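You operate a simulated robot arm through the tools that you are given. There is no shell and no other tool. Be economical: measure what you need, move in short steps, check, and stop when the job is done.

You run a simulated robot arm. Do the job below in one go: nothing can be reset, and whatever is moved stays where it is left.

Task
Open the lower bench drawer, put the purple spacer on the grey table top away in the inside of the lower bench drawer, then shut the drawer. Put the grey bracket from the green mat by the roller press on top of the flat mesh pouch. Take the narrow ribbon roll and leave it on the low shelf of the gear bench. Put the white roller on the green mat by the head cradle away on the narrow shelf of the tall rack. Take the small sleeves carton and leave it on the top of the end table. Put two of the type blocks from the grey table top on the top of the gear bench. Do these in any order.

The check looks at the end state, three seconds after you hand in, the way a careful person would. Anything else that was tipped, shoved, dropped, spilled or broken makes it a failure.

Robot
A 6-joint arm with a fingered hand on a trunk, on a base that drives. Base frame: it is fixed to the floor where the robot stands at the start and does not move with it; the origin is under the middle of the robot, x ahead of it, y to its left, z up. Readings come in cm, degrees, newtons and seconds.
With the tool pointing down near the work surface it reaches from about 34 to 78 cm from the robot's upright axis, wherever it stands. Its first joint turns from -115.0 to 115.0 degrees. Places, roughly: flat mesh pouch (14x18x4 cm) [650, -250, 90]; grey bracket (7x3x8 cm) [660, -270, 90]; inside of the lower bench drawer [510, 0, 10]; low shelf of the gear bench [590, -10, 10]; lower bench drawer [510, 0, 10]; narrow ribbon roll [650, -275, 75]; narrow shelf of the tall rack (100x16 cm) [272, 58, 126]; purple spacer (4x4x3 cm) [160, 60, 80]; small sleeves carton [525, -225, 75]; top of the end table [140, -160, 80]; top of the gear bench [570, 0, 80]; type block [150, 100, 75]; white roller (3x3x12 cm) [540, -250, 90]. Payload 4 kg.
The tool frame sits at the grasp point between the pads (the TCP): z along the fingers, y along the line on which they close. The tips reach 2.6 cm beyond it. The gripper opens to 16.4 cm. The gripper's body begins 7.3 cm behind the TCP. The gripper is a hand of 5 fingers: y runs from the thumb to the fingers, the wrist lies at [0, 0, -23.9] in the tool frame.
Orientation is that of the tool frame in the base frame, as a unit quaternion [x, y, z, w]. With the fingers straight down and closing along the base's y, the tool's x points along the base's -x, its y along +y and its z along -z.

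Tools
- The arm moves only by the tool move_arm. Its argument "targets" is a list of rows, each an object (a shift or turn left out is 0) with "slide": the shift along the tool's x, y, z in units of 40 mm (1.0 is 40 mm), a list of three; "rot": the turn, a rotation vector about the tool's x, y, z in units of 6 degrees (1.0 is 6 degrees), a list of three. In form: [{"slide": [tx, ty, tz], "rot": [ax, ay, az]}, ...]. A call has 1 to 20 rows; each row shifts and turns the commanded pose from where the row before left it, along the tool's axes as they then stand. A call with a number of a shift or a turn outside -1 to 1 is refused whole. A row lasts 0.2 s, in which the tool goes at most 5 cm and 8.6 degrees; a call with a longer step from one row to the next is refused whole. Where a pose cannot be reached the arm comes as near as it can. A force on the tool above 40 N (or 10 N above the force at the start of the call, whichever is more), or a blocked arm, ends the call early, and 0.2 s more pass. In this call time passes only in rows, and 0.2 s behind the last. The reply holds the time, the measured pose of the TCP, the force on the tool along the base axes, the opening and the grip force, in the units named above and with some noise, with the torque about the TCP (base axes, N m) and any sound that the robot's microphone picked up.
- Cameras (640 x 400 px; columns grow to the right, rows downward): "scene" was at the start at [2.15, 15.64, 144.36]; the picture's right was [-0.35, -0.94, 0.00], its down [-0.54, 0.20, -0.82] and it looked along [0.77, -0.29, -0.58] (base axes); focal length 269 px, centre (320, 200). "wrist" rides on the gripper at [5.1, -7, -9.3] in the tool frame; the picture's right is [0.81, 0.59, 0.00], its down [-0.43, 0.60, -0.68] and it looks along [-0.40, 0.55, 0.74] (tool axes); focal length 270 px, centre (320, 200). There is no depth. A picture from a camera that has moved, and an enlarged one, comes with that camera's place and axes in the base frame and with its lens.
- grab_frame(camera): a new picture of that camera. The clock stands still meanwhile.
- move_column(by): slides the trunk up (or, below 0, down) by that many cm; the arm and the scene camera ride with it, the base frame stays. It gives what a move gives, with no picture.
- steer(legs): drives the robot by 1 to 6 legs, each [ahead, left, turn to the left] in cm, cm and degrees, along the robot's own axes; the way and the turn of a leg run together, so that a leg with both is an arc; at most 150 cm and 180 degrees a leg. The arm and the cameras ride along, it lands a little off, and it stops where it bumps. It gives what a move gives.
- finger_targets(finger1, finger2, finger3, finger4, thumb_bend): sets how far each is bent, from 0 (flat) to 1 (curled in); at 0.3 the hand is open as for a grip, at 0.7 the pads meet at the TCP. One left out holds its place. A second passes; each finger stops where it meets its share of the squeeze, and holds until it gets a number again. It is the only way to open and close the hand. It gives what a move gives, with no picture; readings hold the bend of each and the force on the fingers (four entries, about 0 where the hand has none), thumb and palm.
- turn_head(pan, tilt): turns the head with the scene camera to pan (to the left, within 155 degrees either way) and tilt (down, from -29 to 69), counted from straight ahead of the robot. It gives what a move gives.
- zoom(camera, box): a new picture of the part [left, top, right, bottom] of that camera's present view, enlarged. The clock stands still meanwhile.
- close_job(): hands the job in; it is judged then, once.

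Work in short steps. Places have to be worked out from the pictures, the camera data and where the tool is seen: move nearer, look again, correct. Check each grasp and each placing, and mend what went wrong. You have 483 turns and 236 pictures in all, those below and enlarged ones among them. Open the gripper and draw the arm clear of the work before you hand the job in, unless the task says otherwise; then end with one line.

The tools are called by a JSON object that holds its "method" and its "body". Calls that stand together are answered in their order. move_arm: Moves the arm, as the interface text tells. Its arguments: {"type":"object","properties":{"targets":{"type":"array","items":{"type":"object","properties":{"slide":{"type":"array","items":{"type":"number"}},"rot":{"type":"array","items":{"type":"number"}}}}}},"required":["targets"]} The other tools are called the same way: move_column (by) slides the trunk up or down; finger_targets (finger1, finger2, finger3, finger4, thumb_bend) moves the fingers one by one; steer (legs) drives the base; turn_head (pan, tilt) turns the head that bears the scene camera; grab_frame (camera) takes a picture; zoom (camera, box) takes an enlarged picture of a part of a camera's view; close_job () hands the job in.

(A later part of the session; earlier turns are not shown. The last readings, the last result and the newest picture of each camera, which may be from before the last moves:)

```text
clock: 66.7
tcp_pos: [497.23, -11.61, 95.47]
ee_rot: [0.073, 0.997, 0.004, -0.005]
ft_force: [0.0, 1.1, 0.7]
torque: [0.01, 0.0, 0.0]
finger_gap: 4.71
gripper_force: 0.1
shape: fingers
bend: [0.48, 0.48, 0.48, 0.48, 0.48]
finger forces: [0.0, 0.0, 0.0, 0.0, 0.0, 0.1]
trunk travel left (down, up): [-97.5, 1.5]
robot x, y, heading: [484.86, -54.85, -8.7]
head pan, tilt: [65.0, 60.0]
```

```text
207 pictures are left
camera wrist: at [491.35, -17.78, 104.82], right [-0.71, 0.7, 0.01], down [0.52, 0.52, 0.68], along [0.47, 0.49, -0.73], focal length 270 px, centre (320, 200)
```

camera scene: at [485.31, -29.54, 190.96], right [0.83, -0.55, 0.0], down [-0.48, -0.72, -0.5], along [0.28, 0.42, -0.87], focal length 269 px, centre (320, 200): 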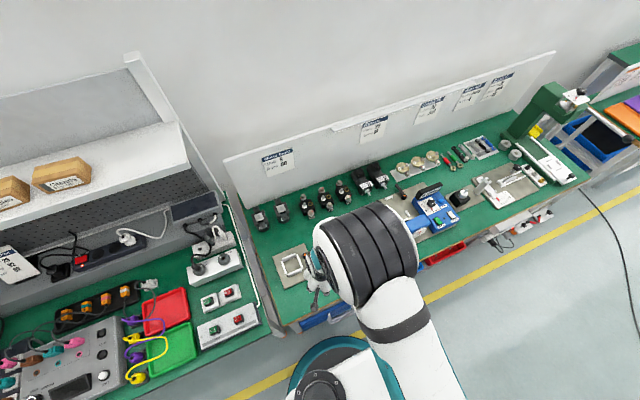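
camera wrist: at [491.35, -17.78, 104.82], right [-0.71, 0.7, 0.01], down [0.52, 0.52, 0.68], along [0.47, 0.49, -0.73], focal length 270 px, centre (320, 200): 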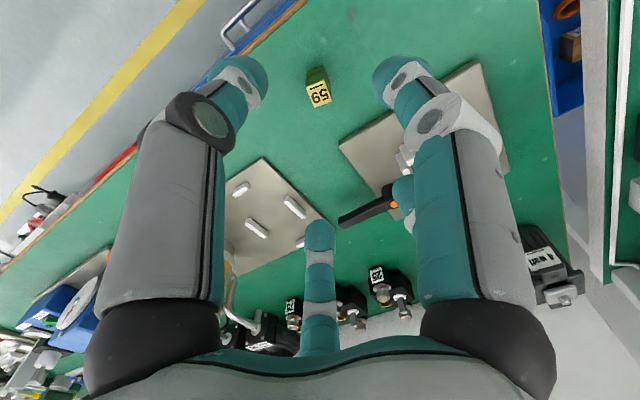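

Block 59 stands upright on the bench. I retract the arm and back away from the bench to see the drawers.

{"method": "move_arm", "body": {"targets": [{"slide": [-0.893, -0.696, 0]}, {"slide": [-0.893, -0.696, 0]}, {"slide": [-0.893, -0.696, 0]}, {"slide": [-0.893, -0.696, 0]}, {"slide": [-0.893, -0.696, 0]}, {"slide": [-0.893, -0.696, 0]}, {"slide": [-0.893, -0.696, 0]}, {"slide": [-0.7, -0.8, 0]}, {"slide": [-0.7, -0.8, 0]}, {"slide": [-0.7, -0.8, 0]}, {"slide": [-0.7, -0.8, 0]}, {"slide": [0, 0, 0]}]}}

{"method": "steer", "body": {"legs": [[0, -60, 0]]}}

{"method": "turn_head", "body": {"pan": 75, "tilt": 45}}

{"method": "grab_frame", "body": {"camera": "scene"}}

```text
clock: 69.2
tcp_pos: [527.53, -46.87, 95.13]
ee_rot: [0.159, 0.987, 0.008, -0.004]
ft_force: [0.4, -1.5, -0.9]
torque: [0.02, -0.02, 0.14]
finger_gap: 4.69
gripper_force: 0.0
shape: fingers
bend: [0.48, 0.48, 0.48, 0.48, 0.48]
finger forces: [0.0, 0.1, 0.0, 0.0, 0.0, 0.1]
out of reach, approached as far as the arm can: row 4, 10
trunk travel left (down, up): [-97.5, 1.5]
robot x, y, heading: [485.12, -54.39, -8.7]
head pan, tilt: [65.0, 60.0]
```

```text
clock: 72.7
tcp_pos: [518.61, -106.9, 95.04]
ee_rot: [0.073, 0.997, 0.004, -0.005]
ft_force: [-0.8, -0.6, 0.3]
torque: [0.0, -0.01, 0.01]
finger_gap: 4.69
gripper_force: 0.1
shape: fingers
bend: [0.48, 0.48, 0.48, 0.48, 0.48]
finger forces: [0.1, 0.0, 0.0, 0.0, 0.1, 0.1]
trunk travel left (down, up): [-97.5, 1.5]
robot x, y, heading: [475.97, -114.31, -8.5]
head pan, tilt: [65.0, 60.0]
```

```text
clock: 73.4
tcp_pos: [518.54, -106.8, 95.06]
ee_rot: [0.071, 0.997, 0.005, -0.005]
ft_force: [0.1, -0.3, 0.0]
torque: [0.02, 0.01, 0.02]
finger_gap: 4.7
gripper_force: 0.0
shape: fingers
bend: [0.48, 0.48, 0.48, 0.48, 0.48]
finger forces: [0.0, 0.0, 0.0, 0.1, 0.0, 0.1]
trunk travel left (down, up): [-97.5, 1.5]
robot x, y, heading: [475.77, -114.46, -8.2]
head pan, tilt: [75.0, 45.0]
```

```text
206 pictures are left
camera scene: at [475.81, -87.43, 192.89], right [0.92, -0.4, 0.0], down [-0.28, -0.65, -0.71], along [0.28, 0.65, -0.71], focal length 269 px, centre (320, 200)
```

scene: 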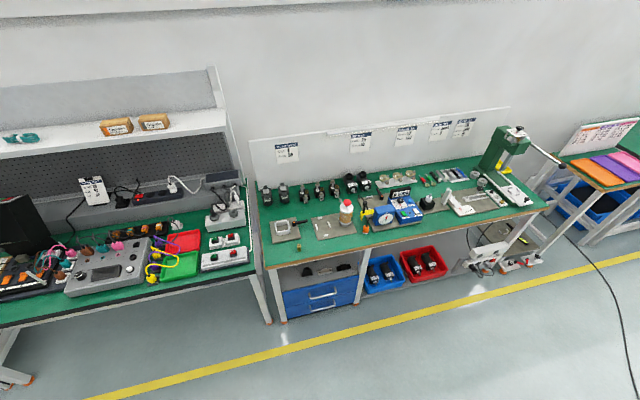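

{"method": "zoom", "body": {"camera": "scene", "box": [250, 225, 570, 345]}}

{"method": "zoom", "body": {"camera": "scene", "box": [265, 240, 385, 330]}}

```text
2.00 times, centred on (410, 285) of scene
camera zoom: at [475.81, -87.43, 192.89], right [0.92, -0.4, 0.0], down [-0.28, -0.65, -0.71], along [0.28, 0.65, -0.71], focal length 538 px, centre (140, 30)
```

zoom: 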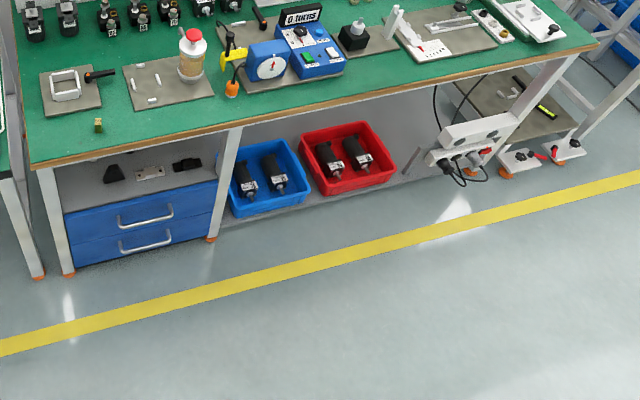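

```text
4.44 times, centred on (325, 285) of scene
camera zoom: at [475.81, -87.43, 192.89], right [0.92, -0.4, 0.0], down [-0.28, -0.65, -0.71], along [0.28, 0.65, -0.71], focal length 1195 px, centre (298, -178)
```

zoom: 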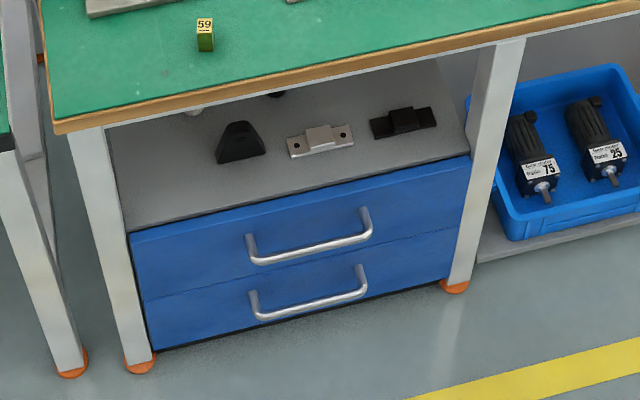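

The lower drawer is the bottom blue one with a bar handle near (507,-20, z≈14). I turn the robot to face the bench, lower the trunk and look from the front.

{"method": "steer", "body": {"legs": [[0, 0, 89.5]]}}

{"method": "move_column", "body": {"by": -40}}

{"method": "turn_head", "body": {"pan": 0, "tilt": 50}}

{"method": "grab_frame", "body": {"camera": "scene"}}

```text
clock: 77.6
tcp_pos: [469.19, -71.44, 95.06]
ee_rot: [-0.646, 0.763, 0.0, -0.006]
ft_force: [-0.4, -0.6, 0.9]
torque: [0.01, 0.01, 0.01]
finger_gap: 4.72
gripper_force: 0.1
shape: fingers
bend: [0.48, 0.48, 0.48, 0.48, 0.48]
finger forces: [0.0, 0.0, 0.1, 0.1, 0.0, 0.1]
trunk travel left (down, up): [-97.5, 1.5]
robot x, y, heading: [475.98, -114.34, 80.7]
head pan, tilt: [75.0, 45.0]
```

```text
clock: 81.4
tcp_pos: [469.33, -71.49, 55.12]
ee_rot: [-0.647, 0.763, 0.0, -0.006]
ft_force: [-0.3, 0.3, 0.1]
torque: [-0.02, 0.0, -0.02]
finger_gap: 4.73
gripper_force: 0.0
shape: fingers
bend: [0.48, 0.48, 0.48, 0.48, 0.48]
finger forces: [0.0, 0.0, 0.1, 0.0, 0.0, 0.0]
trunk travel left (down, up): [-57.5, 41.5]
robot x, y, heading: [476.09, -114.49, 80.8]
head pan, tilt: [75.0, 45.0]
```

```text
clock: 82.9
tcp_pos: [469.17, -71.55, 55.11]
ee_rot: [-0.647, 0.762, 0.0, -0.006]
ft_force: [-0.8, -0.2, -0.1]
torque: [-0.01, -0.03, -0.01]
finger_gap: 4.72
gripper_force: 0.1
shape: fingers
bend: [0.48, 0.48, 0.48, 0.48, 0.48]
finger forces: [0.0, 0.1, 0.1, 0.0, 0.0, 0.1]
trunk travel left (down, up): [-57.5, 41.5]
robot x, y, heading: [475.86, -114.2, 80.4]
head pan, tilt: [0.0, 50.0]
```

```text
203 pictures are left
camera scene: at [457.78, -109.42, 152.21], right [0.99, -0.16, 0.0], down [-0.12, -0.76, -0.64], along [0.1, 0.63, -0.77], focal length 269 px, centre (320, 200)
```

scene: 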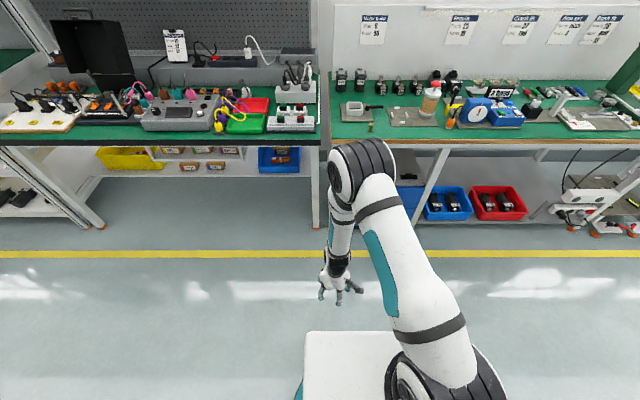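

The arm sits right of the camera with a raised elbow. I extend forward, then yaw the tool so the thumb points back toward the robot.

{"method": "move_arm", "body": {"targets": [{"slide": [-1, 0, 0]}, {"slide": [-1, 0, 0]}, {"slide": [-1, 0, 0]}, {"slide": [-1, 0, 0]}, {"slide": [-1, 0, 0]}, {"rot": [0, 0, 1]}, {"rot": [0, 0, 1]}, {"rot": [0, 0, 1]}, {"rot": [0, 0, 1]}, {"rot": [0, 0, 1]}, {"rot": [0, 0, 1]}, {"rot": [0, 0, 1]}, {"rot": [0, 0, 1]}, {"rot": [0, 0, 1]}, {"rot": [0, 0, 1]}, {"rot": [0, 0, 1]}, {"rot": [0, 0, 1]}, {"rot": [0, 0, 1]}, {"rot": [0, 0, 1]}, {"rot": [0, 0, 1]}]}}

```text
clock: 87.1
tcp_pos: [472.53, -51.75, 54.86]
ee_rot: [0.083, 0.997, -0.004, -0.004]
ft_force: [-0.5, -0.5, -0.2]
torque: [-0.04, -0.01, -0.03]
finger_gap: 4.69
gripper_force: 0.1
shape: fingers
bend: [0.48, 0.48, 0.48, 0.48, 0.48]
finger forces: [0.0, 0.0, 0.0, 0.0, 0.0, 0.0]
trunk travel left (down, up): [-57.5, 41.5]
robot x, y, heading: [475.8, -114.15, 80.5]
head pan, tilt: [0.0, 50.0]
```

Now pitch the hand toward the bench by 60°.

{"method": "move_arm", "body": {"targets": [{"rot": [-1, 0, 0]}, {"rot": [-1, 0, 0]}, {"rot": [-1, 0, 0]}, {"rot": [-1, 0, 0]}, {"rot": [-1, 0, 0]}, {"rot": [-1, 0, 0]}, {"rot": [-1, 0, 0]}, {"rot": [-1, 0, 0]}, {"rot": [-1, 0, 0]}, {"rot": [-1, 0, 0]}, {"slide": [0, 0, 0]}]}}

{"method": "grab_frame", "body": {"camera": "scene"}}

{"method": "grab_frame", "body": {"camera": "wrist"}}

```text
clock: 89.5
tcp_pos: [474.77, -52.0, 54.67]
ee_rot: [0.068, 0.896, 0.429, 0.091]
ft_force: [-0.7, 0.4, 1.0]
torque: [-0.04, 0.0, 0.02]
finger_gap: 4.69
gripper_force: 0.0
shape: fingers
bend: [0.48, 0.48, 0.48, 0.48, 0.48]
finger forces: [0.0, 0.1, 0.0, 0.1, 0.0, 0.0]
out of reach, approached as far as the arm can: row 4, 5, 6
trunk travel left (down, up): [-57.5, 41.5]
robot x, y, heading: [476.06, -114.09, 80.7]
head pan, tilt: [0.0, 50.0]
```

```text
202 pictures are left
camera scene: at [457.78, -109.41, 152.21], right [0.99, -0.16, 0.0], down [-0.12, -0.76, -0.64], along [0.11, 0.63, -0.77], focal length 269 px, centre (320, 200)
```

scene: 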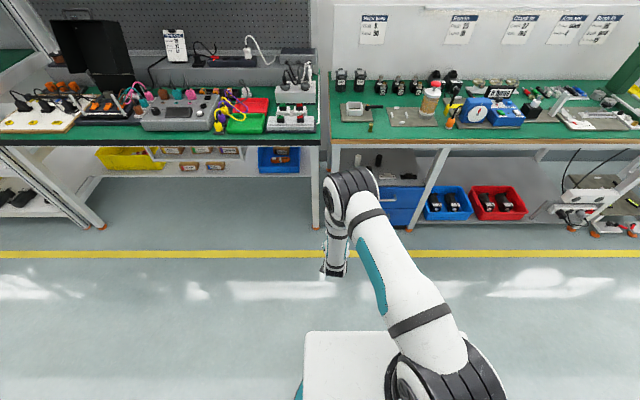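

```text
201 pictures are left
camera wrist: at [467.57, -62.49, 54.65], right [-0.76, 0.53, 0.37], down [0.3, -0.23, 0.93], along [0.58, 0.82, 0.02], focal length 270 px, centre (320, 200)
```

wrist: 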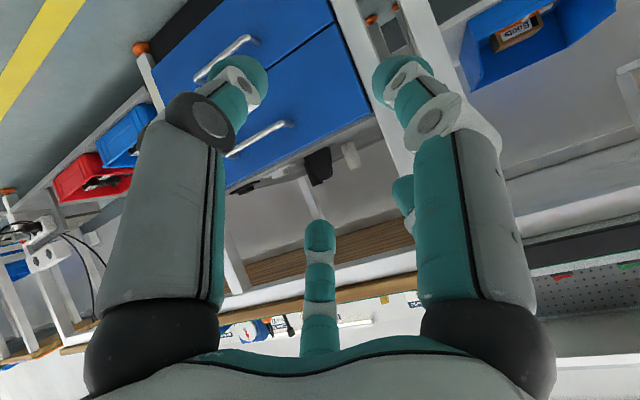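

The hand is pitched about 38° below horizontal, and both drawer handles are visible. I correct the yaw/roll, lower the trunk and move nearer.

{"method": "move_column", "body": {"by": -32}}

{"method": "steer", "body": {"legs": [[15, -27, 0.5]]}}

{"method": "grab_frame", "body": {"camera": "wrist"}}

{"method": "grab_frame", "body": {"camera": "scene"}}

```text
clock: 92.7
tcp_pos: [474.89, -52.07, 22.73]
ee_rot: [0.069, 0.896, 0.428, 0.091]
ft_force: [0.3, 0.1, 0.3]
torque: [0.01, -0.01, -0.01]
finger_gap: 4.7
gripper_force: 0.1
shape: fingers
bend: [0.48, 0.48, 0.48, 0.48, 0.48]
finger forces: [0.2, 0.0, 0.0, 0.0, 0.1, 0.0]
trunk travel left (down, up): [-25.5, 73.5]
robot x, y, heading: [475.99, -113.87, 80.7]
head pan, tilt: [0.0, 50.0]
```

```text
clock: 94.8
tcp_pos: [503.07, -41.6, 22.81]
ee_rot: [0.065, 0.896, 0.429, 0.089]
ft_force: [-0.1, -0.2, -0.9]
torque: [-0.03, -0.01, -0.03]
finger_gap: 4.69
gripper_force: 0.0
shape: fingers
bend: [0.48, 0.48, 0.48, 0.48, 0.48]
finger forces: [0.1, 0.0, 0.0, 0.0, 0.0, 0.0]
trunk travel left (down, up): [-25.5, 73.5]
robot x, y, heading: [504.91, -103.68, 81.2]
head pan, tilt: [0.0, 50.0]
```

```text
200 pictures are left
camera wrist: at [495.95, -52.04, 22.66], right [-0.77, 0.52, 0.37], down [0.3, -0.23, 0.93], along [0.57, 0.82, 0.02], focal length 270 px, centre (320, 200)
```

wrist: 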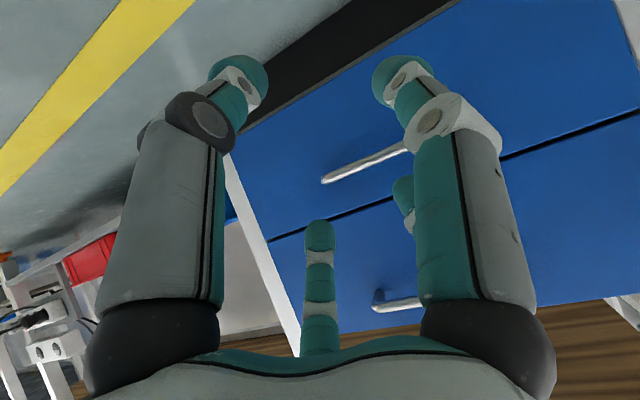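

```text
199 pictures are left
camera scene: at [486.53, -99.06, 120.21], right [0.99, -0.16, 0.0], down [-0.12, -0.76, -0.64], along [0.1, 0.63, -0.77], focal length 269 px, centre (320, 200)
```

scene: 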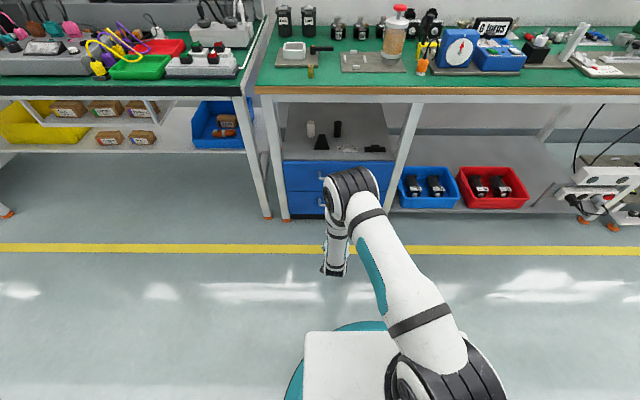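

The lower handle bar centre computes to about (506.6,-21.6, z 21), upper handle 17 cm higher. I straighten the two side fingers (guessing 1 and 4) so they do not strike the bar, and square the tool.

{"method": "finger_targets", "body": {"finger1": 0.0, "finger4": 0.0}}

{"method": "move_arm", "body": {"targets": [{"rot": [0, 0.9, 0.55]}, {"slide": [0, 0, 0]}]}}

{"method": "grab_frame", "body": {"camera": "wrist"}}

```text
clock: 95.8
tcp_pos: [503.26, -41.57, 22.74]
ee_rot: [0.065, 0.896, 0.429, 0.09]
ft_force: [0.5, 0.0, -0.1]
torque: [-0.02, 0.0, 0.03]
finger_gap: 10.05
gripper_force: 0.0
shape: fingers
bend: [0.01, 0.48, 0.48, 0.01, 0.48]
finger forces: [0.0, 0.1, 0.0, 0.0, 0.1, 0.0]
trunk travel left (down, up): [-25.5, 73.5]
robot x, y, heading: [504.69, -104.12, 81.1]
head pan, tilt: [0.0, 50.0]
```

```text
clock: 96.4
tcp_pos: [503.1, -41.6, 22.87]
ee_rot: [0.065, 0.897, 0.429, 0.09]
ft_force: [-0.6, -0.3, -0.1]
torque: [0.01, 0.0, 0.03]
finger_gap: 10.04
gripper_force: 0.1
shape: fingers
bend: [0.01, 0.48, 0.48, 0.01, 0.48]
finger forces: [0.0, 0.0, 0.0, 0.1, 0.1, 0.0]
out of reach, approached as far as the arm can: row 1
trunk travel left (down, up): [-25.5, 73.5]
robot x, y, heading: [504.49, -103.63, 81.1]
head pan, tilt: [0.0, 50.0]
```

```text
198 pictures are left
camera wrist: at [495.95, -52.04, 22.66], right [-0.77, 0.52, 0.37], down [0.3, -0.23, 0.93], along [0.57, 0.82, 0.02], focal length 270 px, centre (320, 200)
```

wrist: 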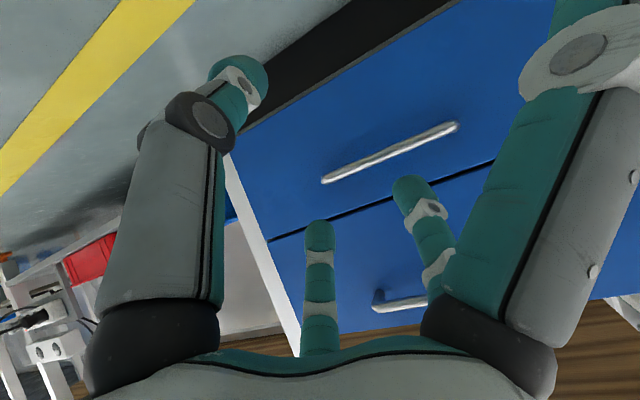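

Good: side fingers flat, thumb and two fingers ready. I drive ahead 12.5 cm and raise 4 cm to a standoff in line with the bar.

{"method": "move_column", "body": {"by": 4.2}}

{"method": "steer", "body": {"legs": [[12.5, 1, 0]]}}

{"method": "grab_frame", "body": {"camera": "wrist"}}

```text
clock: 97.2
tcp_pos: [503.07, -41.69, 26.83]
ee_rot: [0.065, 0.896, 0.429, 0.09]
ft_force: [0.1, -0.1, -0.6]
torque: [-0.01, 0.03, -0.03]
finger_gap: 10.05
gripper_force: 0.1
shape: fingers
bend: [0.01, 0.48, 0.48, 0.01, 0.48]
finger forces: [0.0, 0.0, 0.0, 0.0, 0.0, 0.0]
trunk travel left (down, up): [-29.7, 69.3]
robot x, y, heading: [504.6, -103.86, 81.0]
head pan, tilt: [0.0, 50.0]
```

```text
clock: 98.5
tcp_pos: [503.87, -29.13, 26.96]
ee_rot: [0.064, 0.896, 0.429, 0.089]
ft_force: [1.0, -0.4, 0.0]
torque: [-0.01, 0.0, 0.03]
finger_gap: 10.07
gripper_force: 0.0
shape: fingers
bend: [0.01, 0.48, 0.48, 0.01, 0.48]
finger forces: [0.0, 0.0, 0.1, 0.1, 0.1, 0.0]
trunk travel left (down, up): [-29.7, 69.3]
robot x, y, heading: [505.44, -91.42, 81.2]
head pan, tilt: [0.0, 50.0]
```

```text
197 pictures are left
camera wrist: at [496.75, -39.58, 26.86], right [-0.77, 0.52, 0.37], down [0.3, -0.22, 0.93], along [0.57, 0.82, 0.02], focal length 270 px, centre (320, 200)
```

wrist: 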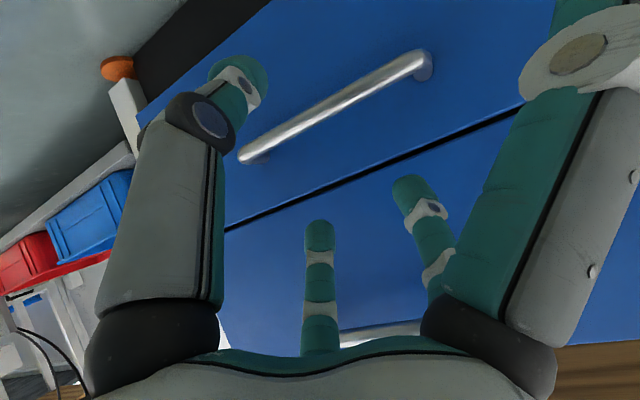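

Triangulated bar centre (506.8,-20.8,21.1): 10.5 cm straight along the tool axis. I advance until the TCP is at the bar.

{"method": "move_arm", "body": {"targets": [{"slide": [0, 0.17, 0.6]}, {"slide": [0, 0, 0.7]}, {"slide": [0, 0, 0.7]}, {"slide": [0, 0, 0.5]}, {"slide": [0, 0, 0]}]}}

{"method": "grab_frame", "body": {"camera": "wrist"}}

```text
clock: 99.7
tcp_pos: [505.96, -21.4, 21.25]
ee_rot: [0.065, 0.898, 0.427, 0.09]
ft_force: [-6.8, -28.8, 6.7]
torque: [0.23, -0.01, 0.05]
finger_gap: 10.07
gripper_force: 15.7
shape: fingers
bend: [0.01, 0.53, 0.53, 0.01, 0.48]
finger forces: [0.0, 15.6, 15.0, 0.0, 0.0, 0.0]
trunk travel left (down, up): [-29.7, 69.3]
robot x, y, heading: [505.95, -91.41, 80.9]
head pan, tilt: [0.0, 50.0]
```

```text
196 pictures are left
camera wrist: at [498.81, -31.84, 21.18], right [-0.77, 0.52, 0.37], down [0.3, -0.22, 0.93], along [0.57, 0.82, 0.01], focal length 270 px, centre (320, 200)
```

wrist: 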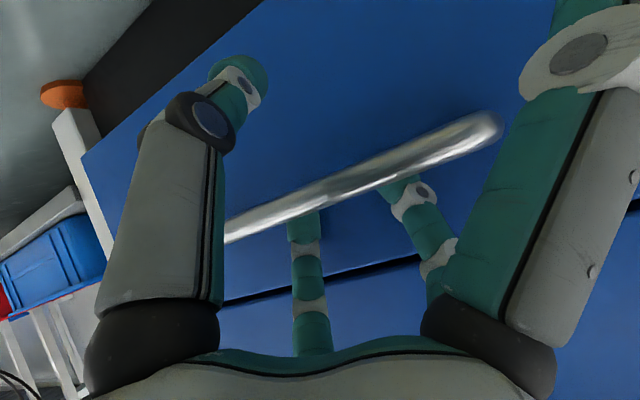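

The two fingers are behind the bar, touching the drawer face. I back off 4 mm and close thumb and fingers 2, 3.

{"method": "move_arm", "body": {"targets": [{"slide": [0, 0, -0.12]}, {"slide": [0, 0, 0]}]}}

{"method": "finger_targets", "body": {"finger2": 0.8, "finger3": 0.8, "thumb_bend": 0.8}}

{"method": "grab_frame", "body": {"camera": "wrist"}}

```text
clock: 100.3
tcp_pos: [506.02, -21.37, 21.48]
ee_rot: [0.064, 0.897, 0.428, 0.089]
ft_force: [-2.4, -17.0, -6.6]
torque: [-0.27, 0.09, -0.03]
finger_gap: 10.08
gripper_force: 8.1
shape: fingers
bend: [0.01, 0.53, 0.53, 0.01, 0.48]
finger forces: [0.0, 8.4, 8.4, 0.0, 0.1, 0.1]
trunk travel left (down, up): [-29.7, 69.3]
robot x, y, heading: [505.5, -91.31, 81.2]
head pan, tilt: [0.0, 50.0]
```

```text
clock: 101.3
tcp_pos: [505.87, -21.37, 21.65]
ee_rot: [0.064, 0.897, 0.429, 0.089]
ft_force: [-0.8, 3.7, -8.0]
torque: [0.08, 0.03, -0.02]
finger_gap: 10.06
gripper_force: 8.8
shape: fingers
bend: [0.01, 0.77, 0.77, 0.01, 0.67]
finger forces: [0.0, 0.0, 0.1, 0.0, 16.6, 0.0]
trunk travel left (down, up): [-29.7, 69.3]
robot x, y, heading: [505.65, -91.67, 81.3]
head pan, tilt: [0.0, 50.0]
```

```text
195 pictures are left
camera wrist: at [498.79, -31.83, 21.53], right [-0.77, 0.52, 0.37], down [0.3, -0.22, 0.93], along [0.57, 0.82, 0.02], focal length 270 px, centre (320, 200)
```

wrist: 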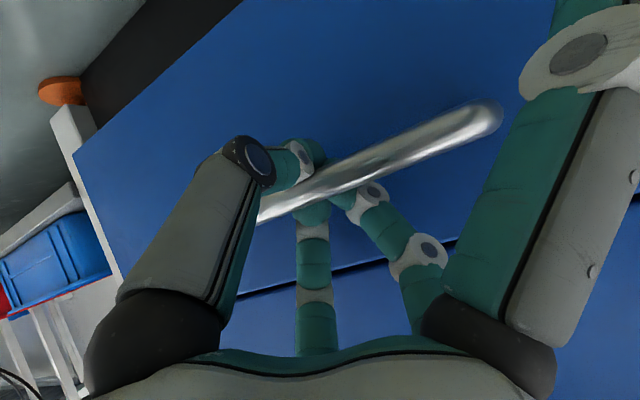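

The fingers hook behind the bar. I pull by driving back 8 cm and check.

{"method": "steer", "body": {"legs": [[-8, 0, 0]]}}

{"method": "grab_frame", "body": {"camera": "wrist"}}

```text
clock: 102.3
tcp_pos: [504.68, -29.45, 21.49]
ee_rot: [0.063, 0.897, 0.428, 0.089]
ft_force: [-3.7, 1.4, -10.5]
torque: [0.07, 0.07, 0.0]
finger_gap: 10.08
gripper_force: 9.0
shape: fingers
bend: [0.01, 0.77, 0.77, 0.01, 0.68]
finger forces: [0.0, 0.0, 0.0, 0.0, 18.3, 0.0]
trunk travel left (down, up): [-29.7, 69.3]
robot x, y, heading: [503.85, -99.12, 81.2]
head pan, tilt: [0.0, 50.0]
```

```text
194 pictures are left
camera wrist: at [497.55, -39.88, 21.48], right [-0.77, 0.52, 0.37], down [0.3, -0.22, 0.93], along [0.57, 0.82, 0.01], focal length 270 px, centre (320, 200)
```

wrist: 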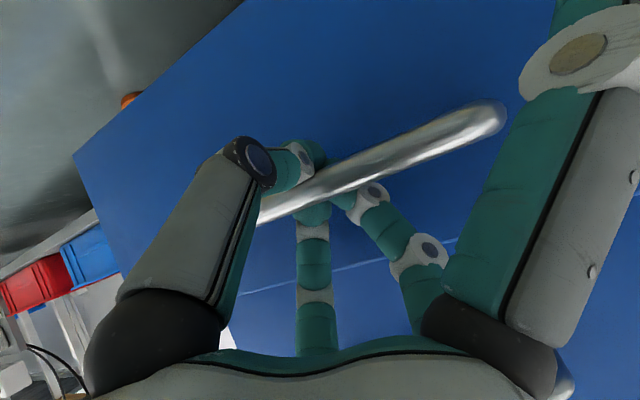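

The drawer follows. Pull another 16 cm.

{"method": "steer", "body": {"legs": [[-16, 0, 0]]}}

{"method": "grab_frame", "body": {"camera": "wrist"}}

{"method": "grab_frame", "body": {"camera": "scene"}}

```text
clock: 103.8
tcp_pos: [502.14, -45.32, 21.51]
ee_rot: [0.062, 0.897, 0.428, 0.088]
ft_force: [-4.7, 2.5, -11.3]
torque: [0.05, 0.08, -0.02]
finger_gap: 10.08
gripper_force: 9.1
shape: fingers
bend: [0.01, 0.78, 0.78, 0.01, 0.68]
finger forces: [0.0, 0.1, 0.1, 0.0, 18.8, 0.0]
trunk travel left (down, up): [-29.7, 69.3]
robot x, y, heading: [501.94, -115.11, 81.4]
head pan, tilt: [0.0, 50.0]
```

```text
193 pictures are left
camera wrist: at [494.99, -55.86, 21.47], right [-0.77, 0.52, 0.37], down [0.3, -0.22, 0.93], along [0.57, 0.82, 0.01], focal length 270 px, centre (320, 200)
```

wrist: 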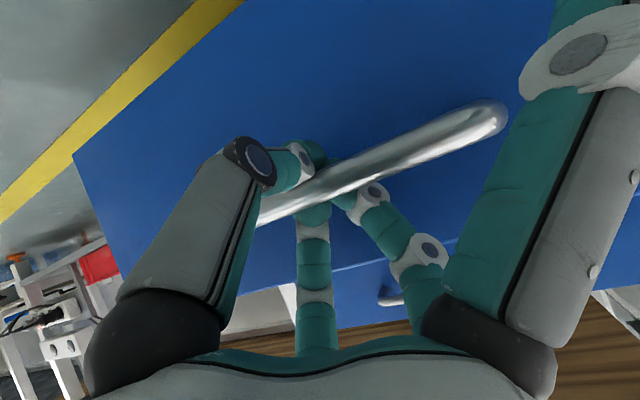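

```text
192 pictures are left
camera scene: at [483.76, -110.5, 124.4], right [0.99, -0.15, 0.0], down [-0.12, -0.76, -0.64], along [0.1, 0.63, -0.77], focal length 269 px, centre (320, 200)
```

scene: 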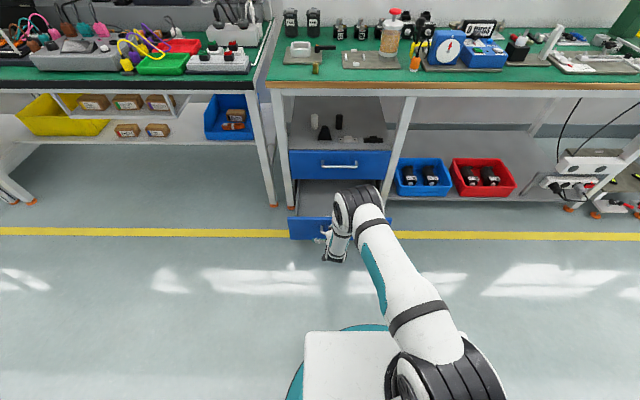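

Open about 24 cm. I release and retreat along the tool axis.

{"method": "finger_targets", "body": {"finger2": 0.46, "finger3": 0.46, "thumb_bend": 0.46}}

{"method": "move_arm", "body": {"targets": [{"slide": [0, 0, -0.6]}, {"slide": [0, 0, -1]}, {"slide": [0, 0, -1]}, {"slide": [0, 0, -1]}, {"slide": [0, 0, 0]}]}}

{"method": "grab_frame", "body": {"camera": "wrist"}}

```text
clock: 104.8
tcp_pos: [502.05, -45.48, 21.63]
ee_rot: [0.063, 0.897, 0.428, 0.088]
ft_force: [-0.5, 0.1, -0.5]
torque: [0.0, 0.01, -0.01]
finger_gap: 10.12
gripper_force: 0.1
shape: fingers
bend: [0.01, 0.46, 0.46, 0.01, 0.46]
finger forces: [0.0, 0.0, 0.0, 0.0, 0.1, 0.0]
trunk travel left (down, up): [-29.7, 69.3]
robot x, y, heading: [502.15, -115.41, 81.1]
head pan, tilt: [0.0, 50.0]
```

```text
clock: 106.0
tcp_pos: [499.08, -55.54, 30.83]
ee_rot: [0.061, 0.898, 0.426, 0.095]
ft_force: [-0.4, -0.7, -0.1]
torque: [0.01, 0.02, -0.03]
finger_gap: 10.12
gripper_force: 0.2
shape: fingers
bend: [0.01, 0.46, 0.46, 0.01, 0.46]
finger forces: [0.0, 0.0, 0.0, 0.0, 0.0, 0.1]
out of reach, approached as far as the arm can: row 4
trunk travel left (down, up): [-29.7, 69.3]
robot x, y, heading: [502.15, -115.5, 81.3]
head pan, tilt: [0.0, 50.0]
```

```text
191 pictures are left
camera wrist: at [491.93, -66.06, 30.77], right [-0.77, 0.52, 0.36], down [0.29, -0.22, 0.93], along [0.57, 0.82, 0.02], focal length 270 px, centre (320, 200)
```

wrist: 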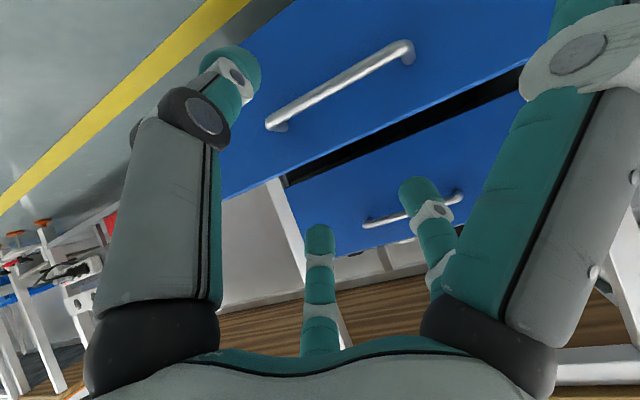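

The drawer stays open with its bar near (503,-44.5). I back away, raise, and bring the tool vertical again.

{"method": "steer", "body": {"legs": [[-20, 0, 0]]}}

{"method": "move_column", "body": {"by": 40}}

{"method": "move_arm", "body": {"targets": [{"rot": [1, 0, 0]}, {"rot": [1, 0, 0]}, {"rot": [1, 0, 0]}, {"rot": [1, 0, 0]}, {"rot": [1, 0, 0]}, {"rot": [1, 0, 0]}, {"rot": [1, 0, 0]}, {"rot": [1, 0, 0]}, {"rot": [0.6, 0, 0]}, {"slide": [0, 0, 0]}]}}

{"method": "move_column", "body": {"by": 30}}

```text
clock: 107.6
tcp_pos: [496.3, -75.74, 30.75]
ee_rot: [0.064, 0.897, 0.426, 0.096]
ft_force: [-0.6, 0.1, 0.0]
torque: [0.0, 0.01, 0.0]
finger_gap: 10.11
gripper_force: 0.2
shape: fingers
bend: [0.01, 0.46, 0.46, 0.01, 0.46]
finger forces: [0.0, 0.0, 0.0, 0.0, 0.0, 0.0]
trunk travel left (down, up): [-29.7, 69.3]
robot x, y, heading: [499.35, -135.55, 80.7]
head pan, tilt: [0.0, 50.0]
```

```text
clock: 111.4
tcp_pos: [496.35, -75.9, 70.89]
ee_rot: [0.064, 0.898, 0.425, 0.097]
ft_force: [0.3, 0.1, 0.3]
torque: [0.02, 0.01, 0.0]
finger_gap: 10.08
gripper_force: 0.2
shape: fingers
bend: [0.01, 0.46, 0.46, 0.01, 0.46]
finger forces: [0.0, 0.0, 0.1, 0.0, 0.0, 0.0]
trunk travel left (down, up): [-69.7, 29.3]
robot x, y, heading: [498.52, -135.37, 81.0]
head pan, tilt: [0.0, 50.0]
```

```text
clock: 113.6
tcp_pos: [496.34, -75.71, 70.83]
ee_rot: [0.099, 0.993, -0.007, 0.059]
ft_force: [-0.5, 0.2, 0.2]
torque: [0.01, 0.02, 0.03]
finger_gap: 10.13
gripper_force: 0.1
shape: fingers
bend: [0.01, 0.46, 0.46, 0.01, 0.46]
finger forces: [0.1, 0.0, 0.0, 0.1, 0.1, 0.0]
trunk travel left (down, up): [-69.7, 29.3]
robot x, y, heading: [498.84, -135.48, 80.8]
head pan, tilt: [0.0, 50.0]
```

```text
clock: 116.5
tcp_pos: [496.36, -75.84, 100.11]
ee_rot: [0.1, 0.993, -0.008, 0.059]
ft_force: [0.2, -0.5, -0.2]
torque: [0.02, -0.02, -0.02]
finger_gap: 10.13
gripper_force: 0.0
shape: fingers
bend: [0.01, 0.46, 0.46, 0.01, 0.46]
finger forces: [0.0, 0.0, 0.0, 0.1, 0.1, 0.1]
out of reach, approached as far as the arm can: row 1
trunk travel left (down, up): [-99.0, 0.0]
robot x, y, heading: [498.79, -135.43, 80.8]
head pan, tilt: [0.0, 50.0]
```

{"method": "move_arm", "body": {"targets": [{"rot": [0, 0.57, 0]}, {"rot": [0, 0.57, 0]}, {"slide": [0, -1, 0]}, {"slide": [0, -1, 0]}, {"slide": [0, -1, 0]}, {"slide": [0, 0, 0]}]}}

{"method": "turn_head", "body": {"pan": -150, "tilt": 35}}

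{"method": "grab_frame", "body": {"camera": "scene"}}

```text
clock: 117.9
tcp_pos: [493.67, -87.29, 99.95]
ee_rot: [0.1, 0.995, -0.002, -0.001]
ft_force: [0.2, 0.7, -0.1]
torque: [-0.04, 0.01, 0.01]
finger_gap: 10.14
gripper_force: 0.2
shape: fingers
bend: [0.01, 0.46, 0.46, 0.01, 0.46]
finger forces: [0.0, 0.0, 0.1, 0.0, 0.0, 0.1]
trunk travel left (down, up): [-99.0, 0.0]
robot x, y, heading: [498.87, -135.91, 80.7]
head pan, tilt: [0.0, 50.0]
```

```text
clock: 120.3
tcp_pos: [493.82, -87.2, 100.1]
ee_rot: [0.099, 0.995, -0.002, -0.001]
ft_force: [-0.6, 0.7, 1.1]
torque: [-0.02, -0.01, 0.0]
finger_gap: 10.12
gripper_force: 0.1
shape: fingers
bend: [0.01, 0.46, 0.46, 0.01, 0.46]
finger forces: [0.0, 0.0, 0.1, 0.1, 0.1, 0.0]
trunk travel left (down, up): [-99.0, 0.0]
robot x, y, heading: [498.87, -136.0, 80.9]
head pan, tilt: [-150.0, 35.0]
```

```text
190 pictures are left
camera scene: at [482.52, -146.6, 195.88], right [-0.93, -0.36, 0.0], down [-0.2, 0.54, -0.82], along [0.29, -0.77, -0.57], focal length 269 px, centre (320, 200)
```

scene: 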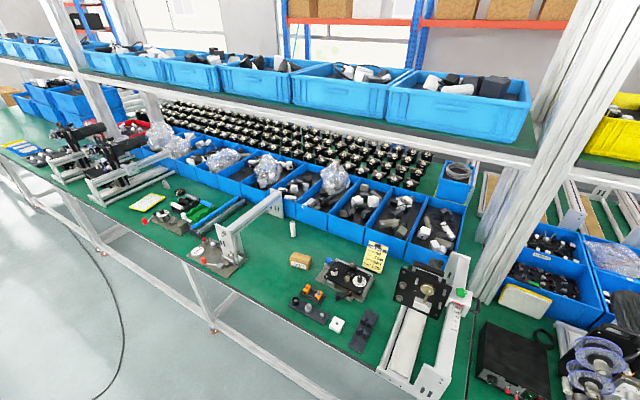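

{"method": "zoom", "body": {"camera": "scene", "box": [180, 170, 480, 370]}}

{"method": "zoom", "body": {"camera": "scene", "box": [0, 90, 280, 270]}}

```text
2.00 times, centred on (330, 270) of scene
camera zoom: at [482.52, -146.6, 195.88], right [-0.93, -0.36, 0.0], down [-0.2, 0.54, -0.82], along [0.29, -0.77, -0.57], focal length 538 px, centre (300, 60)
```

zoom: 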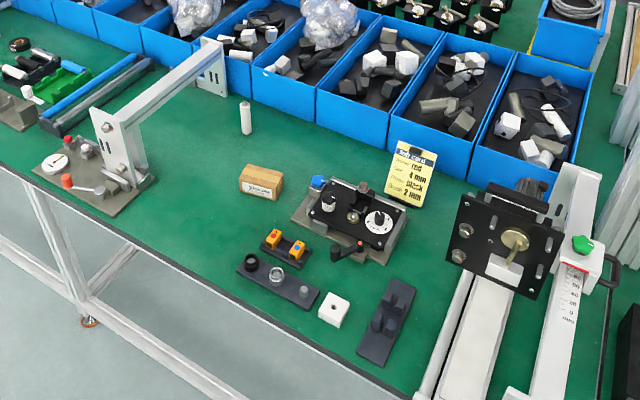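

```text
2.22 times, centred on (140, 180) of scene
camera zoom: at [482.52, -146.6, 195.88], right [-0.93, -0.36, 0.0], down [-0.2, 0.54, -0.82], along [0.29, -0.77, -0.57], focal length 598 px, centre (720, 244)
```

zoom: 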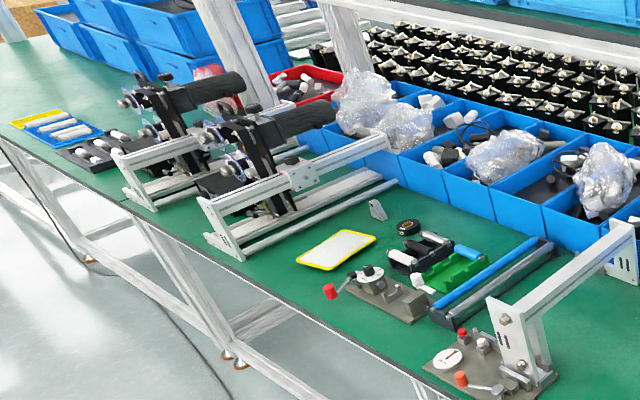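

I can identify: white roller ≈(545,-260), sleeves carton ≈(530,-241), pouch ≈(660,-252), bracket ≈(664,-274), ribbon roll ≈(648,-272); bench edge lies at hall y≈-125. I'll take the carton first; turn to face this bench.

{"method": "steer", "body": {"legs": [[0, 0, -180], [25, 34, 0]]}}

{"method": "turn_head", "body": {"pan": -5, "tilt": 50}}

{"method": "grab_frame", "body": {"camera": "scene"}}

{"method": "grab_frame", "body": {"camera": "wrist"}}

```text
clock: 130.3
tcp_pos: [529.71, -214.7, 100.18]
ee_rot: [0.993, -0.119, 0.001, -0.001]
ft_force: [0.3, -0.5, -0.3]
torque: [0.0, -0.02, 0.0]
finger_gap: 10.1
gripper_force: 0.0
shape: fingers
bend: [0.01, 0.46, 0.46, 0.01, 0.46]
finger forces: [0.0, 0.0, 0.0, 0.1, 0.0, 0.0]
trunk travel left (down, up): [-99.0, 0.0]
robot x, y, heading: [526.68, -166.48, -101.5]
head pan, tilt: [-150.0, 35.0]
```

```text
clock: 132.6
tcp_pos: [529.72, -214.72, 100.03]
ee_rot: [0.993, -0.119, 0.001, -0.002]
ft_force: [0.2, 0.2, -0.8]
torque: [0.01, 0.02, -0.02]
finger_gap: 10.12
gripper_force: 0.1
shape: fingers
bend: [0.01, 0.46, 0.46, 0.01, 0.46]
finger forces: [0.1, 0.0, 0.1, 0.0, 0.0, 0.0]
trunk travel left (down, up): [-99.0, 0.0]
robot x, y, heading: [526.82, -166.31, -101.4]
head pan, tilt: [-5.0, 50.0]
```

```text
187 pictures are left
camera scene: at [543.81, -171.12, 193.71], right [-0.96, 0.28, 0.0], down [0.22, 0.73, -0.64], along [-0.18, -0.62, -0.77], focal length 269 px, centre (320, 200)
```

scene: 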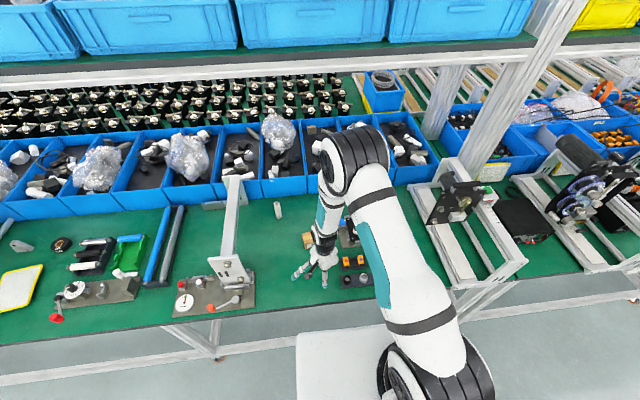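

```text
186 pictures are left
camera wrist: at [536.26, -209.07, 109.56], right [0.65, -0.76, 0.0], down [-0.56, -0.48, 0.68], along [-0.52, -0.44, -0.74], focal length 270 px, centre (320, 200)
```

wrist: 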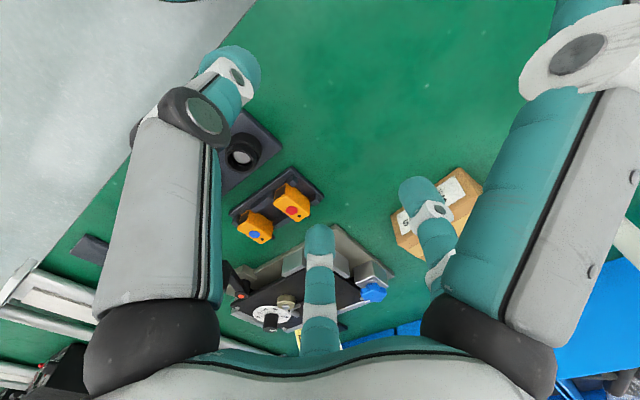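

The carton is near (527.5,-240). I creep 8 cm ahead and extend the hand above it.

{"method": "steer", "body": {"legs": [[8, 0, 0]]}}

{"method": "move_arm", "body": {"targets": [{"slide": [0.1, 1, 0]}, {"slide": [0.1, 1, 0]}, {"slide": [0.1, 0.8, 0]}, {"slide": [0, 0, 0]}]}}

{"method": "grab_frame", "body": {"camera": "wrist"}}

```text
clock: 133.6
tcp_pos: [528.11, -222.57, 99.91]
ee_rot: [0.993, -0.119, 0.001, -0.003]
ft_force: [-0.2, 0.4, 0.0]
torque: [0.01, 0.03, -0.01]
finger_gap: 10.12
gripper_force: 0.0
shape: fingers
bend: [0.01, 0.46, 0.46, 0.01, 0.46]
finger forces: [0.0, 0.1, 0.0, 0.1, 0.0, 0.0]
trunk travel left (down, up): [-99.0, 0.0]
robot x, y, heading: [524.93, -173.72, -101.3]
head pan, tilt: [-5.0, 50.0]
```

```text
clock: 134.6
tcp_pos: [526.65, -233.53, 99.97]
ee_rot: [0.993, -0.118, 0.001, -0.002]
ft_force: [0.3, -0.3, -0.1]
torque: [0.0, 0.02, 0.04]
finger_gap: 10.14
gripper_force: 0.0
shape: fingers
bend: [0.01, 0.46, 0.46, 0.01, 0.46]
finger forces: [0.0, 0.0, 0.0, 0.0, 0.1, 0.1]
trunk travel left (down, up): [-99.0, 0.0]
robot x, y, heading: [525.44, -173.5, -101.6]
head pan, tilt: [-5.0, 50.0]
```

```text
185 pictures are left
camera wrist: at [533.09, -227.96, 109.35], right [0.65, -0.76, 0.0], down [-0.56, -0.48, 0.68], along [-0.51, -0.44, -0.74], focal length 270 px, centre (320, 200)
```

wrist: 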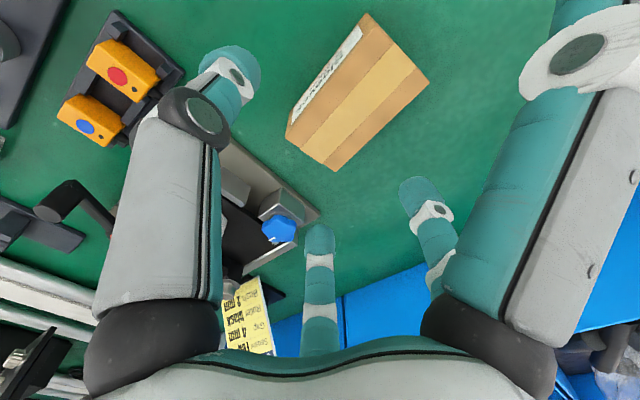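

The carton is about 12×7 cm, long side along base x, centre (526.6,-237.7). I align the tool so thumb and fingers close along y, and open them.

{"method": "finger_targets", "body": {"finger2": 0.36, "finger3": 0.36, "thumb_bend": 0.36}}

{"method": "move_arm", "body": {"targets": [{"rot": [0, 0, -1]}, {"rot": [0, 0, -1]}, {"slide": [0, 0.52, 0]}, {"slide": [0, 0.52, 0]}, {"slide": [0, 0, 1]}, {"slide": [0, 0, 1]}, {"slide": [0, 0, 0]}]}}

{"method": "grab_frame", "body": {"camera": "wrist"}}

```text
clock: 135.6
tcp_pos: [526.55, -233.47, 99.9]
ee_rot: [0.993, -0.119, 0.001, -0.002]
ft_force: [0.2, -0.1, -0.6]
torque: [0.0, -0.04, -0.01]
finger_gap: 10.61
gripper_force: 0.0
shape: fingers
bend: [0.01, 0.36, 0.36, 0.01, 0.36]
finger forces: [0.0, 0.0, 0.1, 0.1, 0.1, 0.0]
trunk travel left (down, up): [-99.0, 0.0]
robot x, y, heading: [525.3, -173.95, -101.4]
head pan, tilt: [-5.0, 50.0]
```

```text
clock: 137.2
tcp_pos: [526.75, -237.61, 92.16]
ee_rot: [1.0, -0.013, 0.001, -0.001]
ft_force: [-0.3, 0.0, 0.2]
torque: [-0.02, 0.03, 0.01]
finger_gap: 10.59
gripper_force: 0.1
shape: fingers
bend: [0.01, 0.36, 0.36, 0.01, 0.36]
finger forces: [0.0, 0.0, 0.0, 0.1, 0.1, 0.0]
trunk travel left (down, up): [-99.0, 0.0]
robot x, y, heading: [525.07, -174.02, -101.5]
head pan, tilt: [-5.0, 50.0]
```

```text
184 pictures are left
camera wrist: at [531.96, -230.75, 101.71], right [0.79, -0.61, 0.0], down [-0.45, -0.58, 0.68], along [-0.41, -0.54, -0.74], focal length 270 px, centre (320, 200)
```

wrist: 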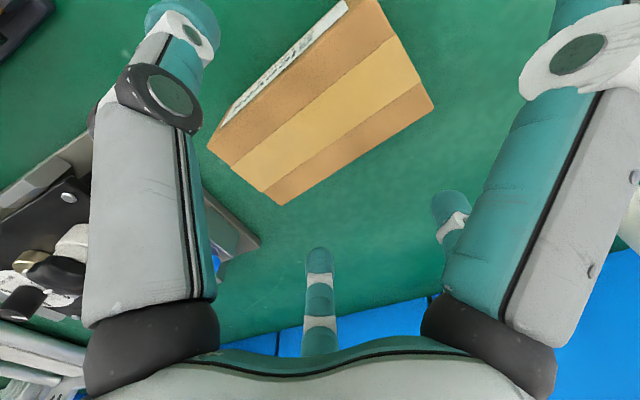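

Triangulation puts the carton top at z≈88.5, centre (527.8,-235.9). I shift accordingly and descend to z 86.

{"method": "move_arm", "body": {"targets": [{"slide": [0.26, -0.42, 0]}, {"slide": [0, 0, 0.5]}, {"slide": [0, 0, 0.5]}, {"slide": [0, 0, 0.5]}, {"slide": [0, 0, 0]}]}}

{"method": "grab_frame", "body": {"camera": "wrist"}}

```text
clock: 138.3
tcp_pos: [528.0, -236.53, 86.99]
ee_rot: [1.0, -0.013, 0.001, 0.004]
ft_force: [0.0, 9.0, 22.1]
torque: [-1.05, 0.3, -0.02]
finger_gap: 10.67
gripper_force: 11.7
shape: fingers
bend: [0.01, 0.37, 0.36, 0.01, 0.35]
finger forces: [0.1, 7.4, 14.5, 0.0, 1.0, 0.0]
trunk travel left (down, up): [-99.0, 0.0]
robot x, y, heading: [524.94, -173.92, -101.2]
head pan, tilt: [-5.0, 50.0]
stopped in row 5: the force on the tool passed its limit at 43 N (the readings are from after the stop); the commanded pose is now the measured one
```

```text
183 pictures are left
camera wrist: at [533.23, -229.63, 96.35], right [0.79, -0.61, 0.01], down [-0.45, -0.58, 0.68], along [-0.41, -0.54, -0.73], focal length 270 px, centre (320, 200)
```

wrist: 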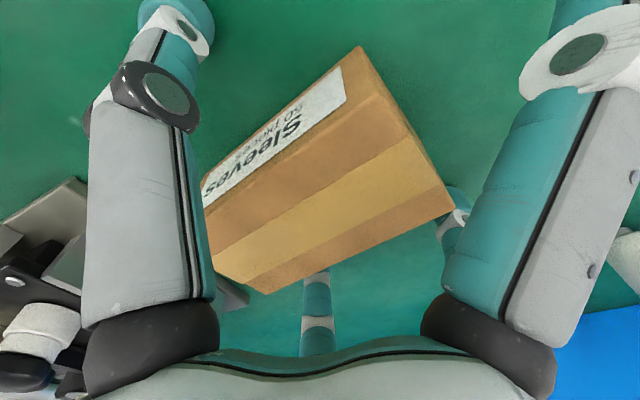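

Fingers reach the bench beside the carton (bench here ≈ z 82.5). I lift 5 mm and close thumb and fingers.

{"method": "move_arm", "body": {"targets": [{"slide": [0, 0, -0.15]}, {"slide": [0, 0, 0]}]}}

{"method": "finger_targets", "body": {"finger2": 0.55, "finger3": 0.55, "thumb_bend": 0.55}}

{"method": "grab_frame", "body": {"camera": "wrist"}}

```text
clock: 138.9
tcp_pos: [528.16, -236.41, 87.38]
ee_rot: [1.0, -0.015, 0.001, 0.002]
ft_force: [0.4, -0.6, 0.4]
torque: [0.02, -0.01, 0.03]
finger_gap: 10.62
gripper_force: 0.1
shape: fingers
bend: [0.01, 0.36, 0.36, 0.01, 0.36]
finger forces: [0.0, 0.0, 0.1, 0.0, 0.0, 0.1]
trunk travel left (down, up): [-99.0, 0.0]
robot x, y, heading: [525.02, -174.0, -101.3]
head pan, tilt: [-5.0, 50.0]
```

```text
clock: 139.9
tcp_pos: [527.93, -236.28, 87.54]
ee_rot: [1.0, -0.014, 0.001, 0.003]
ft_force: [-0.4, 4.5, 27.6]
torque: [1.67, 0.06, 0.05]
finger_gap: 10.05
gripper_force: 13.6
shape: fingers
bend: [0.01, 0.55, 0.54, 0.01, 0.51]
finger forces: [0.0, 0.1, 0.4, 0.0, 27.4, 0.0]
trunk travel left (down, up): [-99.0, 0.0]
robot x, y, heading: [525.01, -173.66, -101.2]
head pan, tilt: [-5.0, 50.0]
```

```text
182 pictures are left
camera wrist: at [533.29, -229.48, 96.93], right [0.79, -0.61, 0.01], down [-0.45, -0.58, 0.68], along [-0.41, -0.54, -0.73], focal length 270 px, centre (320, 200)
```

wrist: 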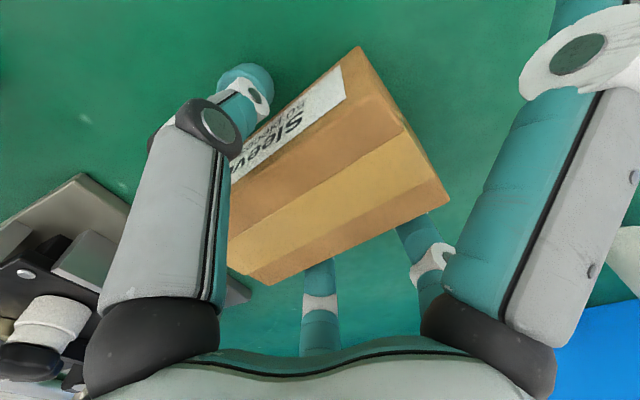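

The thumb presses the bench as it curls. I raise 1 cm and close further.

{"method": "move_arm", "body": {"targets": [{"slide": [0, 0, -0.15]}, {"slide": [0, 0, -0.12]}, {"slide": [0, 0, 0]}]}}

{"method": "finger_targets", "body": {"finger2": 0.65, "finger3": 0.65, "thumb_bend": 0.6}}

{"method": "grab_frame", "body": {"camera": "wrist"}}

```text
clock: 140.7
tcp_pos: [527.93, -236.46, 88.32]
ee_rot: [1.0, -0.015, 0.001, 0.002]
ft_force: [0.0, 0.8, -0.2]
torque: [-0.01, 0.01, -0.01]
finger_gap: 9.91
gripper_force: 1.3
shape: fingers
bend: [0.01, 0.55, 0.54, 0.01, 0.54]
finger forces: [0.0, 0.5, 0.6, 0.0, 1.0, 0.0]
trunk travel left (down, up): [-99.0, 0.0]
robot x, y, heading: [525.32, -173.96, -101.3]
head pan, tilt: [-5.0, 50.0]
```

```text
clock: 141.7
tcp_pos: [527.94, -236.53, 88.38]
ee_rot: [1.0, -0.014, 0.001, 0.003]
ft_force: [0.3, -1.2, 1.5]
torque: [0.03, 0.01, 0.04]
finger_gap: 9.95
gripper_force: 11.2
shape: fingers
bend: [0.01, 0.58, 0.59, 0.01, 0.55]
finger forces: [0.0, 5.6, 5.7, 0.0, 10.6, 0.0]
trunk travel left (down, up): [-99.0, 0.0]
robot x, y, heading: [525.19, -173.73, -101.3]
head pan, tilt: [-5.0, 50.0]
```

```text
181 pictures are left
camera wrist: at [533.22, -229.61, 97.78], right [0.79, -0.61, 0.0], down [-0.45, -0.58, 0.68], along [-0.41, -0.54, -0.73], focal length 270 px, centre (320, 200)
```

wrist: 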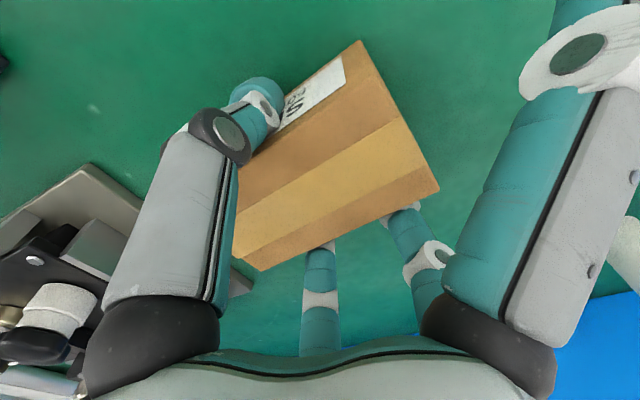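

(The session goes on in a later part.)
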